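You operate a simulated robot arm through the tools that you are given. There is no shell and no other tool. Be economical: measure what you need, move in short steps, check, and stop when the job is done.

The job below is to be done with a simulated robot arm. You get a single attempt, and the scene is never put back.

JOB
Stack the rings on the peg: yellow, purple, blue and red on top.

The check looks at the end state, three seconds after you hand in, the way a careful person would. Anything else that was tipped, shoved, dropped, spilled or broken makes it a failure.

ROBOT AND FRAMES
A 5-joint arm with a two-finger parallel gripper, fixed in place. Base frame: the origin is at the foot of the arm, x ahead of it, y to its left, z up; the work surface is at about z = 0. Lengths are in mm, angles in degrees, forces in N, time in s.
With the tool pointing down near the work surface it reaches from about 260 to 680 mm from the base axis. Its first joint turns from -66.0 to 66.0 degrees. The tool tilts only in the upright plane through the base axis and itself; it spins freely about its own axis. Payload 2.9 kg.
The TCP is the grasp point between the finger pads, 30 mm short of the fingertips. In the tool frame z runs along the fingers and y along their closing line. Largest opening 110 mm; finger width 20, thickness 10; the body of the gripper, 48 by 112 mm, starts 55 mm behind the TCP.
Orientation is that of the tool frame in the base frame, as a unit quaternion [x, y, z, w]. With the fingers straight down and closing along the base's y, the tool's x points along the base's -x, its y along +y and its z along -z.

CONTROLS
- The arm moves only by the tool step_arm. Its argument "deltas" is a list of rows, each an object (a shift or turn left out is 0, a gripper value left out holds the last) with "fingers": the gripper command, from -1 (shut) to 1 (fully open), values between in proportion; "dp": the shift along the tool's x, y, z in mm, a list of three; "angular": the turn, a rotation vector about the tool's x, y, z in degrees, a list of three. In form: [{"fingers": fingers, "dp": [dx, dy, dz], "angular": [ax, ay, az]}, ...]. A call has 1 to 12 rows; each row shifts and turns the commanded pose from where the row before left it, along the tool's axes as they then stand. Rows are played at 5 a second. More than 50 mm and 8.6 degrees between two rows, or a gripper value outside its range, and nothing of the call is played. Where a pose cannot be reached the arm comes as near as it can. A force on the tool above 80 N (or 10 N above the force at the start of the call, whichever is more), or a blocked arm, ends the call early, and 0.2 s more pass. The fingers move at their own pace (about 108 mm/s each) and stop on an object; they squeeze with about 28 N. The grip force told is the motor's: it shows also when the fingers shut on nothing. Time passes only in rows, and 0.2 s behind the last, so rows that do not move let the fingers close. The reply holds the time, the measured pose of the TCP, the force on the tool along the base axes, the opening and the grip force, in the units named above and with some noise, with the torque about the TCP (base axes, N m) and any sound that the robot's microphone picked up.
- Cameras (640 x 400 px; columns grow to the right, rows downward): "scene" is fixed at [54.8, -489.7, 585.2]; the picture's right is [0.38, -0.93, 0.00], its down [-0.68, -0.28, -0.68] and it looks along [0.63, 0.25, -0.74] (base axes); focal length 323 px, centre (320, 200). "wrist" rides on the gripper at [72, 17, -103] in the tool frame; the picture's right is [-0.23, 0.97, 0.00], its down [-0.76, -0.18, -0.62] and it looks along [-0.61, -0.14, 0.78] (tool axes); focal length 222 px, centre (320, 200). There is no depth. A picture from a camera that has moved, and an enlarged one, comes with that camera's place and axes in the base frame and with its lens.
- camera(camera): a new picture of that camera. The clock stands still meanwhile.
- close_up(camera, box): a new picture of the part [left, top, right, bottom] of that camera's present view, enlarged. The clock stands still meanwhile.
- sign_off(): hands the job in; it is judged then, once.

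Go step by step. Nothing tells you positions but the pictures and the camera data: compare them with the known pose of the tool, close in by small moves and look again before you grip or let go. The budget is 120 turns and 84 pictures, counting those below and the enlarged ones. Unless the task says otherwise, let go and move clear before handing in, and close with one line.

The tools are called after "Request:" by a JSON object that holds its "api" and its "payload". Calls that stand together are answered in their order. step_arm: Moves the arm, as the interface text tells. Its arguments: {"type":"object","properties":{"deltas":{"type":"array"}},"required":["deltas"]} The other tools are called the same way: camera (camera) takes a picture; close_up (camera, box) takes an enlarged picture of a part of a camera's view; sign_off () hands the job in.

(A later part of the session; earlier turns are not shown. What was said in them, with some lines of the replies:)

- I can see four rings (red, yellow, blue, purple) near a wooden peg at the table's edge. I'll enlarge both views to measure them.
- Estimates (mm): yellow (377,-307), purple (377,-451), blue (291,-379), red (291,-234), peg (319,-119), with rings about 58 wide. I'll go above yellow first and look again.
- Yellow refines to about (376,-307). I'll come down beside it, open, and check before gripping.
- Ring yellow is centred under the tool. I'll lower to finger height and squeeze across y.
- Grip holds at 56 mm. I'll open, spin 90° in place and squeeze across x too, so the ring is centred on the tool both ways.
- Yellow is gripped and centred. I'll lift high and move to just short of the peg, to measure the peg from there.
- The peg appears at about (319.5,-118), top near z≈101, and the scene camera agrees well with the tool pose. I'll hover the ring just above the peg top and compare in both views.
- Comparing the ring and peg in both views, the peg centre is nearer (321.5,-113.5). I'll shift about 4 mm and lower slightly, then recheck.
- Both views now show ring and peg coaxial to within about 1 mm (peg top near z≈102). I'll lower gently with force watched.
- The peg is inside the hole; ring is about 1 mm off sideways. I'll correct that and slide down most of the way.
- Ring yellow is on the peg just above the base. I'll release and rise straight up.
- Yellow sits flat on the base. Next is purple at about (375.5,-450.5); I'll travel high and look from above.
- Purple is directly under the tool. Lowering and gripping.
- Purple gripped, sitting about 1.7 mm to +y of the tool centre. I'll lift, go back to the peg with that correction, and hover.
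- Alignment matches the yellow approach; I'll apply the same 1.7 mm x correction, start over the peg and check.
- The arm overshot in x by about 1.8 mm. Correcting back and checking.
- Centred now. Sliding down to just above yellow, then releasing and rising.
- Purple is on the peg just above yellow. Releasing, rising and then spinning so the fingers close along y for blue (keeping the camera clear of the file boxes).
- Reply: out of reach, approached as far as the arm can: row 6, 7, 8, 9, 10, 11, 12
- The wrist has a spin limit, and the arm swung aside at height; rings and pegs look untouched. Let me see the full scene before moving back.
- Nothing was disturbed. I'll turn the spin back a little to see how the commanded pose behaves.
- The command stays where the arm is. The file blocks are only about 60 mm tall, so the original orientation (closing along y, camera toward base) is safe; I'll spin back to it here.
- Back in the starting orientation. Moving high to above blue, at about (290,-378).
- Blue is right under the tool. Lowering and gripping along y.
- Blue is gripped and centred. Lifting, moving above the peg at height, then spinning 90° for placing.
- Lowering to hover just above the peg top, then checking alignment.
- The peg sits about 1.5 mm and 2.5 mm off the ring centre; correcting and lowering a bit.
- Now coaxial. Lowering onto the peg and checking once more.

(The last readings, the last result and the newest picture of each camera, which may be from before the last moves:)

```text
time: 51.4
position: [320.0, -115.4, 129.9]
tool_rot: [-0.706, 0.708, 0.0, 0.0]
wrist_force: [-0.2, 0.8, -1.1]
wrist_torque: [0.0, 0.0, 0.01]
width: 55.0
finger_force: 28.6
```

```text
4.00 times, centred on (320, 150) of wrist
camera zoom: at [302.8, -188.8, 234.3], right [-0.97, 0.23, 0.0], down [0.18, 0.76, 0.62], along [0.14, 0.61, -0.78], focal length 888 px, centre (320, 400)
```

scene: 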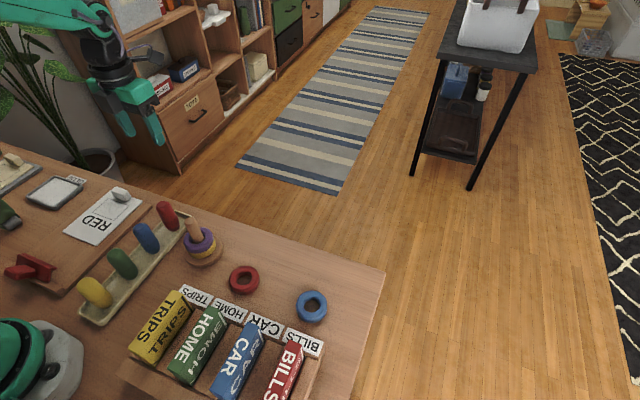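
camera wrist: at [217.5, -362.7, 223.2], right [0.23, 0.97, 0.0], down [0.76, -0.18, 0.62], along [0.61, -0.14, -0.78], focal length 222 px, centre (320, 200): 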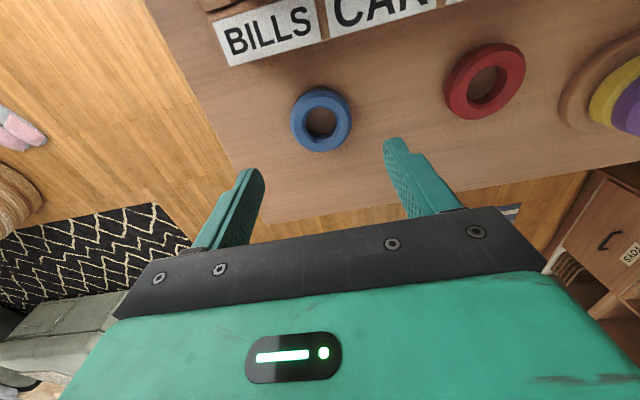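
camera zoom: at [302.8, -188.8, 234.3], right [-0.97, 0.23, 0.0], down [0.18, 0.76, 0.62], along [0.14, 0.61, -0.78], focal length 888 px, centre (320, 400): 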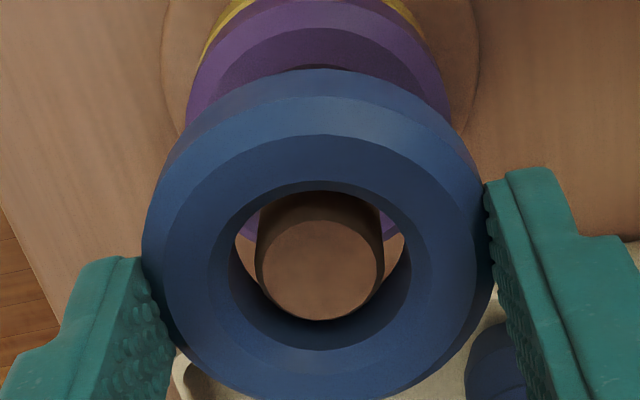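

Ring is around the peg with clearance all round. Sliding down to just above purple.

Request:
{"api": "step_arm", "payload": {"deltas": [{"dp": [-0.8, 0, 5]}, {"dp": [0, 0, 10]}, {"dp": [0, 0, 10]}, {"dp": [0, 0, 10]}, {}]}}

Request:
{"api": "close_up", "payload": {"camera": "scene", "box": [140, 180, 268, 260]}}

```text
time: 52.6
position: [319.1, -113.1, 96.1]
tool_rot: [-0.707, 0.707, 0.0, 0.0]
wrist_force: [0.0, -0.8, 0.8]
wrist_torque: [0.02, -0.01, 0.0]
width: 55.0
finger_force: 28.2
```

```text
5.00 times, centred on (204, 220) of scene
camera zoom: at [54.8, -489.7, 585.2], right [0.38, -0.93, 0.0], down [-0.68, -0.28, -0.68], along [0.63, 0.25, -0.74], focal length 1615 px, centre (900, 100)
```

zoom: 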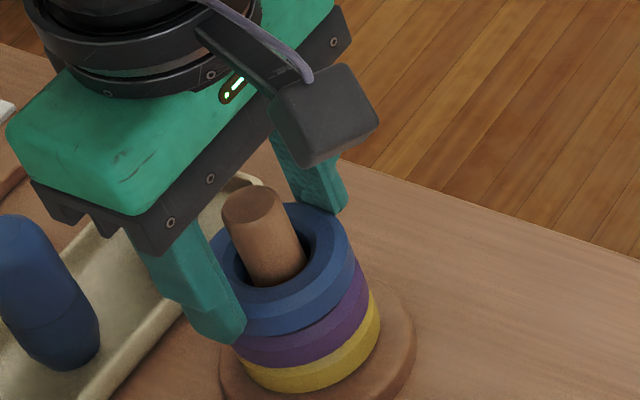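

Good. Releasing, rising, and spinning back (+90°) for red.

Request:
{"api": "step_arm", "payload": {"deltas": [{"fingers": 0.2}, {}, {}, {"dp": [0, 0, -20]}, {"dp": [0, 0, -40]}, {"dp": [0, 0, -45]}, {}]}}

Request:
{"api": "step_arm", "payload": {"deltas": [{"angular": [0, 0, 8.5]}, {"angular": [0, 0, 8.5]}, {"angular": [0, 0, 8.5]}, {"angular": [0, 0, 8.5]}, {"angular": [0, 0, 8.5]}, {"angular": [0, 0, 8.5]}, {"angular": [0, 0, 8.5]}, {"angular": [0, 0, 8.5]}, {"angular": [0, 0, 8.5]}, {"angular": [0, 0, 8.5]}, {"angular": [0, 0, 5]}, {}]}}

Request:
{"api": "close_up", "payload": {"camera": "scene", "box": [140, 180, 300, 280]}}

```text
time: 54.2
position: [319.9, -112.2, 201.0]
tool_rot: [0.707, -0.707, -0.001, 0.0]
wrist_force: [-0.1, 0.0, -0.7]
wrist_torque: [0.0, 0.01, 0.02]
width: 65.9
finger_force: 0.2
```

```text
time: 56.8
position: [319.9, -114.1, 201.0]
tool_rot: [0.002, 1.0, 0.001, 0.0]
wrist_force: [0.0, 0.4, -0.3]
wrist_torque: [-0.01, -0.02, 0.02]
width: 65.9
finger_force: 0.0
```

```text
4.00 times, centred on (220, 230) of scene
camera zoom: at [54.8, -489.7, 585.2], right [0.38, -0.93, 0.0], down [-0.68, -0.28, -0.68], along [0.63, 0.25, -0.74], focal length 1292 px, centre (720, 80)
```

zoom: 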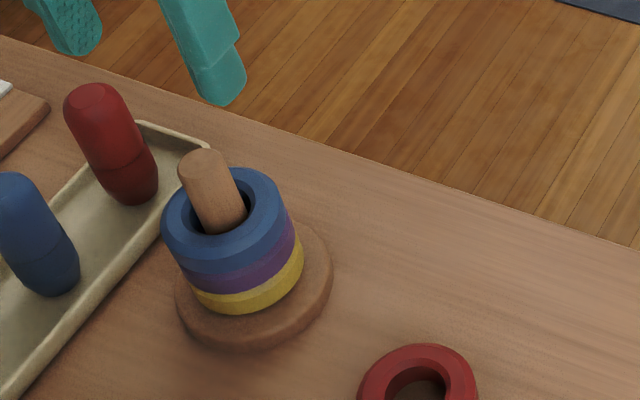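

Three rings stacked neatly. Moving over red at about (290.5,-233).

Request:
{"api": "step_arm", "payload": {"deltas": [{"fingers": 0.5, "dp": [10, -39.8, 0]}, {"dp": [10, -39.8, 0]}, {"dp": [10, -39.8, 0]}, {}, {"dp": [0, 0, 40]}, {"dp": [0, 0, 40]}, {}]}}

Request:
{"api": "camera", "payload": {"camera": "wrist"}}

Request:
{"api": "camera", "payload": {"camera": "scene"}}

```text
time: 58.4
position: [290.9, -235.8, 120.7]
tool_rot: [0.0, 1.0, 0.0, 0.0]
wrist_force: [0.3, -0.3, 0.7]
wrist_torque: [0.02, 0.01, 0.02]
width: 82.5
finger_force: 0.1
```

```text
40 pictures are left
camera wrist: at [218.4, -218.8, 224.6], right [0.23, 0.97, 0.0], down [0.76, -0.18, 0.62], along [0.61, -0.14, -0.78], focal length 222 px, centre (320, 200)
```

wrist: 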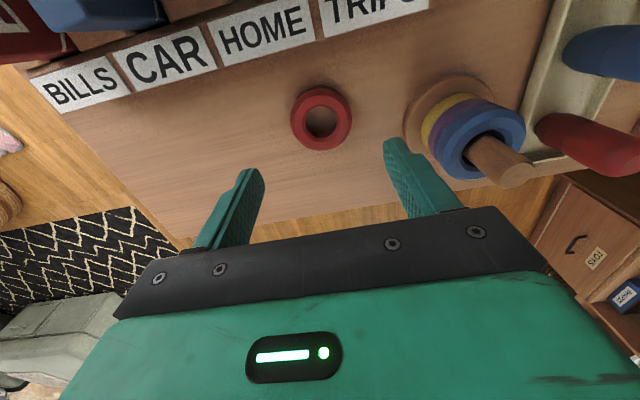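

```text
39 pictures are left
```

scene: 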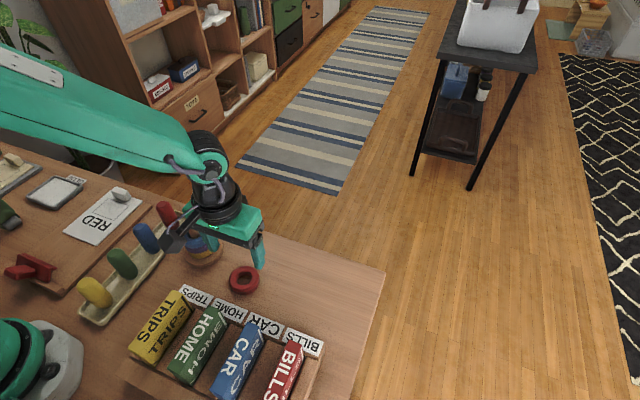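

Red is centred beneath. Lowering and gripping.

Request:
{"api": "step_arm", "payload": {"deltas": [{"dp": [1, 0.5, 30]}, {"dp": [0, 0, 30]}, {"dp": [0, 0, 15]}, {"dp": [0, 0, 7]}, {}, {"fingers": -1}, {}, {}]}}

Request:
{"api": "close_up", "payload": {"camera": "wrist", "box": [240, 100, 400, 200]}}

```text
time: 60.2
position: [289.9, -234.3, 38.9]
tool_rot: [0.0, 1.0, 0.0, 0.0]
wrist_force: [-0.8, 0.2, -0.8]
wrist_torque: [0.03, 0.01, 0.0]
width: 55.3
finger_force: 27.4
```

```text
4.00 times, centred on (320, 150) of wrist
camera zoom: at [216.8, -217.7, 142.0], right [0.23, 0.97, 0.0], down [0.76, -0.18, 0.62], along [0.61, -0.14, -0.78], focal length 888 px, centre (320, 400)
```

zoom: 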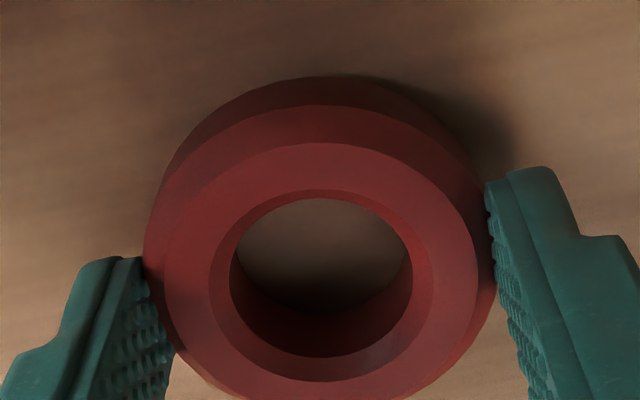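

Red gripped, about 1 mm forward of centre. Lifting, moving over the peg and spinning.

Request:
{"api": "step_arm", "payload": {"deltas": [{"dp": [0, 0, -12]}, {"dp": [0, 0, -48]}, {"dp": [0, 0, -50]}, {"dp": [0, 0, -50]}, {}, {"dp": [-10.2, 39.6, 0]}, {"dp": [-10.2, 39.6, 0]}, {"dp": [-10.2, 39.6, 0]}, {}]}}

Request:
{"api": "step_arm", "payload": {"deltas": [{"angular": [0, 0, -8.5]}, {"angular": [0, 0, -8.5]}, {"angular": [0, 0, -8.5]}, {"angular": [0, 0, -8.5]}, {"angular": [0, 0, -8.5]}, {"angular": [0, 0, -8.5]}, {"angular": [0, 0, -8.5]}, {"angular": [0, 0, -8.5]}, {"angular": [0, 0, -8.5]}, {"angular": [0, 0, -8.5]}, {"angular": [0, 0, -5]}, {}]}}

Request:
{"api": "step_arm", "payload": {"deltas": [{"dp": [0, 0, 30]}, {"dp": [0, 0, 20]}, {}, {}]}}

Request:
{"api": "close_up", "payload": {"camera": "wrist", "box": [240, 100, 400, 200]}}

Request:
{"api": "close_up", "payload": {"camera": "scene", "box": [150, 185, 246, 245]}}

```text
time: 62.2
position: [319.1, -115.6, 199.7]
tool_rot: [0.0, 1.0, 0.0, 0.0]
wrist_force: [-0.2, -0.2, 0.1]
wrist_torque: [-0.01, 0.02, 0.01]
width: 55.4
finger_force: 28.4
```

```text
time: 64.8
position: [320.0, -114.4, 197.9]
tool_rot: [0.709, -0.705, 0.0, 0.0]
wrist_force: [0.3, 0.2, 0.4]
wrist_torque: [-0.02, 0.01, 0.01]
width: 55.2
finger_force: 27.6
```

```text
time: 65.8
position: [318.7, -114.2, 147.6]
tool_rot: [-0.707, 0.708, 0.001, 0.0]
wrist_force: [0.2, 1.3, -0.2]
wrist_torque: [0.02, -0.01, 0.01]
width: 55.2
finger_force: 28.2
```

```text
4.00 times, centred on (320, 150) of wrist
camera zoom: at [301.6, -188.6, 251.0], right [-0.97, 0.23, 0.0], down [0.18, 0.76, 0.62], along [0.14, 0.61, -0.78], focal length 888 px, centre (320, 400)
```

zoom: 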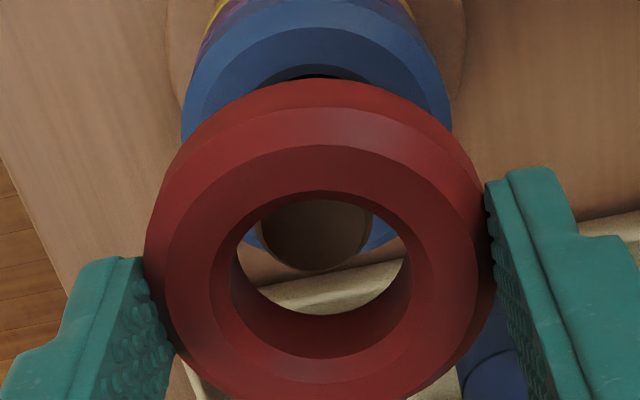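

```text
6.67 times, centred on (198, 215) of scene
camera zoom: at [54.8, -489.7, 585.2], right [0.38, -0.93, 0.0], down [-0.68, -0.28, -0.68], along [0.63, 0.25, -0.74], focal length 2154 px, centre (1133, 100)
```

zoom: 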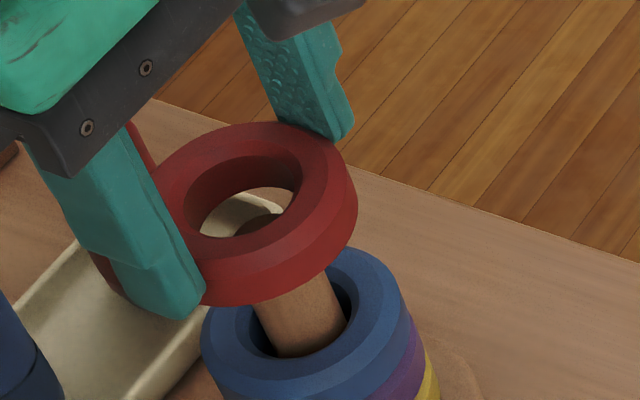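

Nearly coaxial; a 1.2 mm x correction, then start onto the peg and check.

Request:
{"api": "step_arm", "payload": {"deltas": [{"dp": [0, -1.2, 0]}, {"dp": [0, 0, 5]}, {"dp": [0, 0, 5]}, {"dp": [0, 0, 6]}, {}]}}

Request:
{"api": "close_up", "payload": {"camera": "wrist", "box": [240, 100, 400, 200]}}

```text
time: 67.0
position: [321.5, -114.4, 131.6]
tool_rot: [-0.707, 0.708, 0.0, 0.0]
wrist_force: [-0.8, 0.2, -0.4]
wrist_torque: [0.0, 0.03, 0.0]
width: 54.9
finger_force: 27.9
```

```text
4.00 times, centred on (320, 150) of wrist
camera zoom: at [303.9, -187.9, 235.8], right [-0.97, 0.23, 0.0], down [0.18, 0.76, 0.62], along [0.14, 0.61, -0.78], focal length 888 px, centre (320, 400)
```

zoom: 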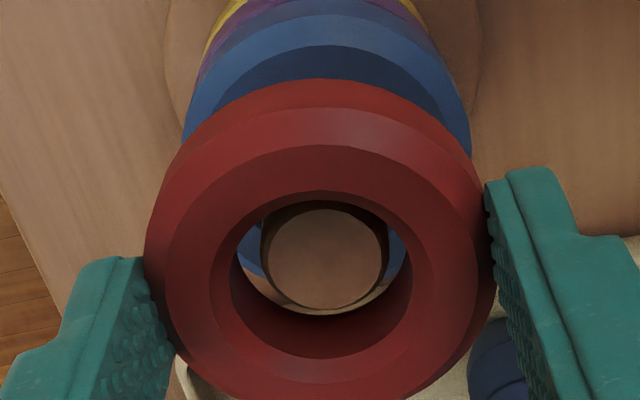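

Centred on the peg. Lowering to just above blue.

Request:
{"api": "step_arm", "payload": {"deltas": [{"dp": [0, 0, 6]}, {"dp": [0, 0, 6]}, {"dp": [0, 0, 6]}, {}]}}

Request:
{"api": "close_up", "payload": {"camera": "scene", "box": [140, 180, 268, 260]}}

```text
time: 68.0
position: [319.6, -114.0, 114.3]
tool_rot: [-0.707, 0.707, 0.0, -0.001]
wrist_force: [-0.4, 0.0, 0.5]
wrist_torque: [0.01, -0.03, 0.02]
width: 55.2
finger_force: 28.4
```

```text
5.00 times, centred on (204, 220) of scene
camera zoom: at [54.8, -489.7, 585.2], right [0.38, -0.93, 0.0], down [-0.68, -0.28, -0.68], along [0.63, 0.25, -0.74], focal length 1615 px, centre (900, 100)
```

zoom: 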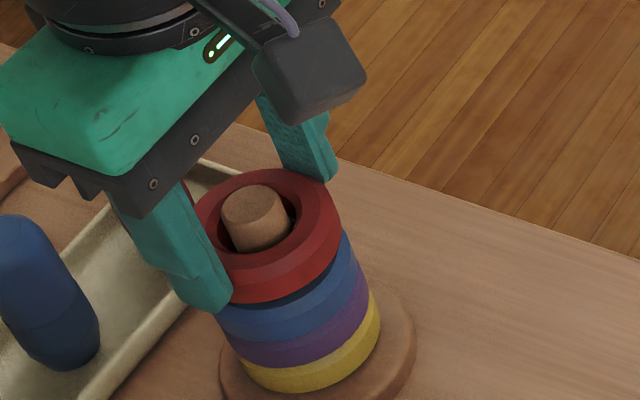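

Red is just above blue. Lowering a little more, releasing and moving clear.

Request:
{"api": "step_arm", "payload": {"deltas": [{"dp": [0, 0, 3]}, {}, {"fingers": 0.2}, {}, {}, {"dp": [0, 0, -20]}, {"dp": [0, 0, -40]}, {"dp": [0, 0, -45]}, {"dp": [45, 0, 0]}, {"dp": [45, 0, 0]}, {"dp": [40, 0, 0]}, {}]}}

Request:
{"api": "close_up", "payload": {"camera": "scene", "box": [140, 180, 268, 260]}}

Request:
{"api": "camera", "payload": {"camera": "scene"}}

```text
time: 70.6
position: [322.0, -246.6, 215.4]
tool_rot: [0.707, -0.707, 0.0, 0.0]
wrist_force: [-0.1, -0.8, 0.7]
wrist_torque: [0.02, -0.02, 0.01]
width: 66.3
finger_force: 0.0
```

```text
5.00 times, centred on (204, 220) of scene
camera zoom: at [54.7, -489.8, 585.2], right [0.38, -0.93, 0.0], down [-0.68, -0.28, -0.68], along [0.63, 0.25, -0.74], focal length 1615 px, centre (900, 100)
```

zoom: 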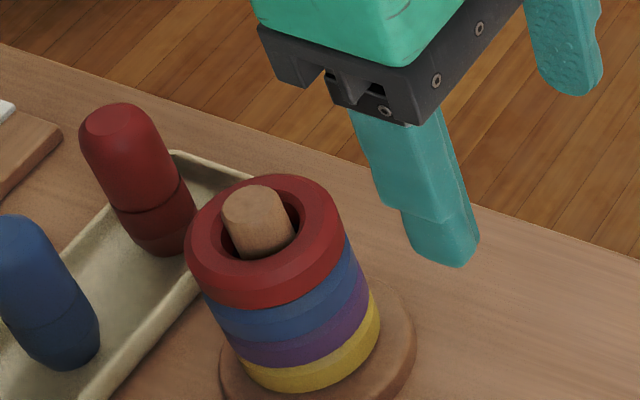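

```text
32 pictures are left
```

scene: 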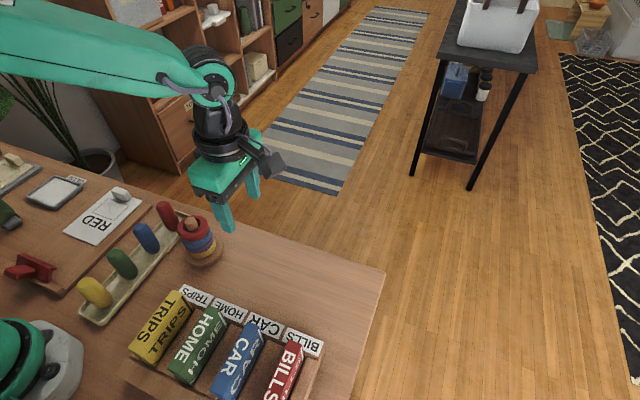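

The stack reads yellow, purple, blue, red from bottom to top, all seated. Nothing else has moved and the arm is clear, so I'm handing in.

Request:
{"api": "sign_off", "payload": {}}

```text
The job is handed in.
```

All four rings are on the peg in order (yellow, purple, blue, red on top), the arm is clear, and the pictures show nothing else disturbed.
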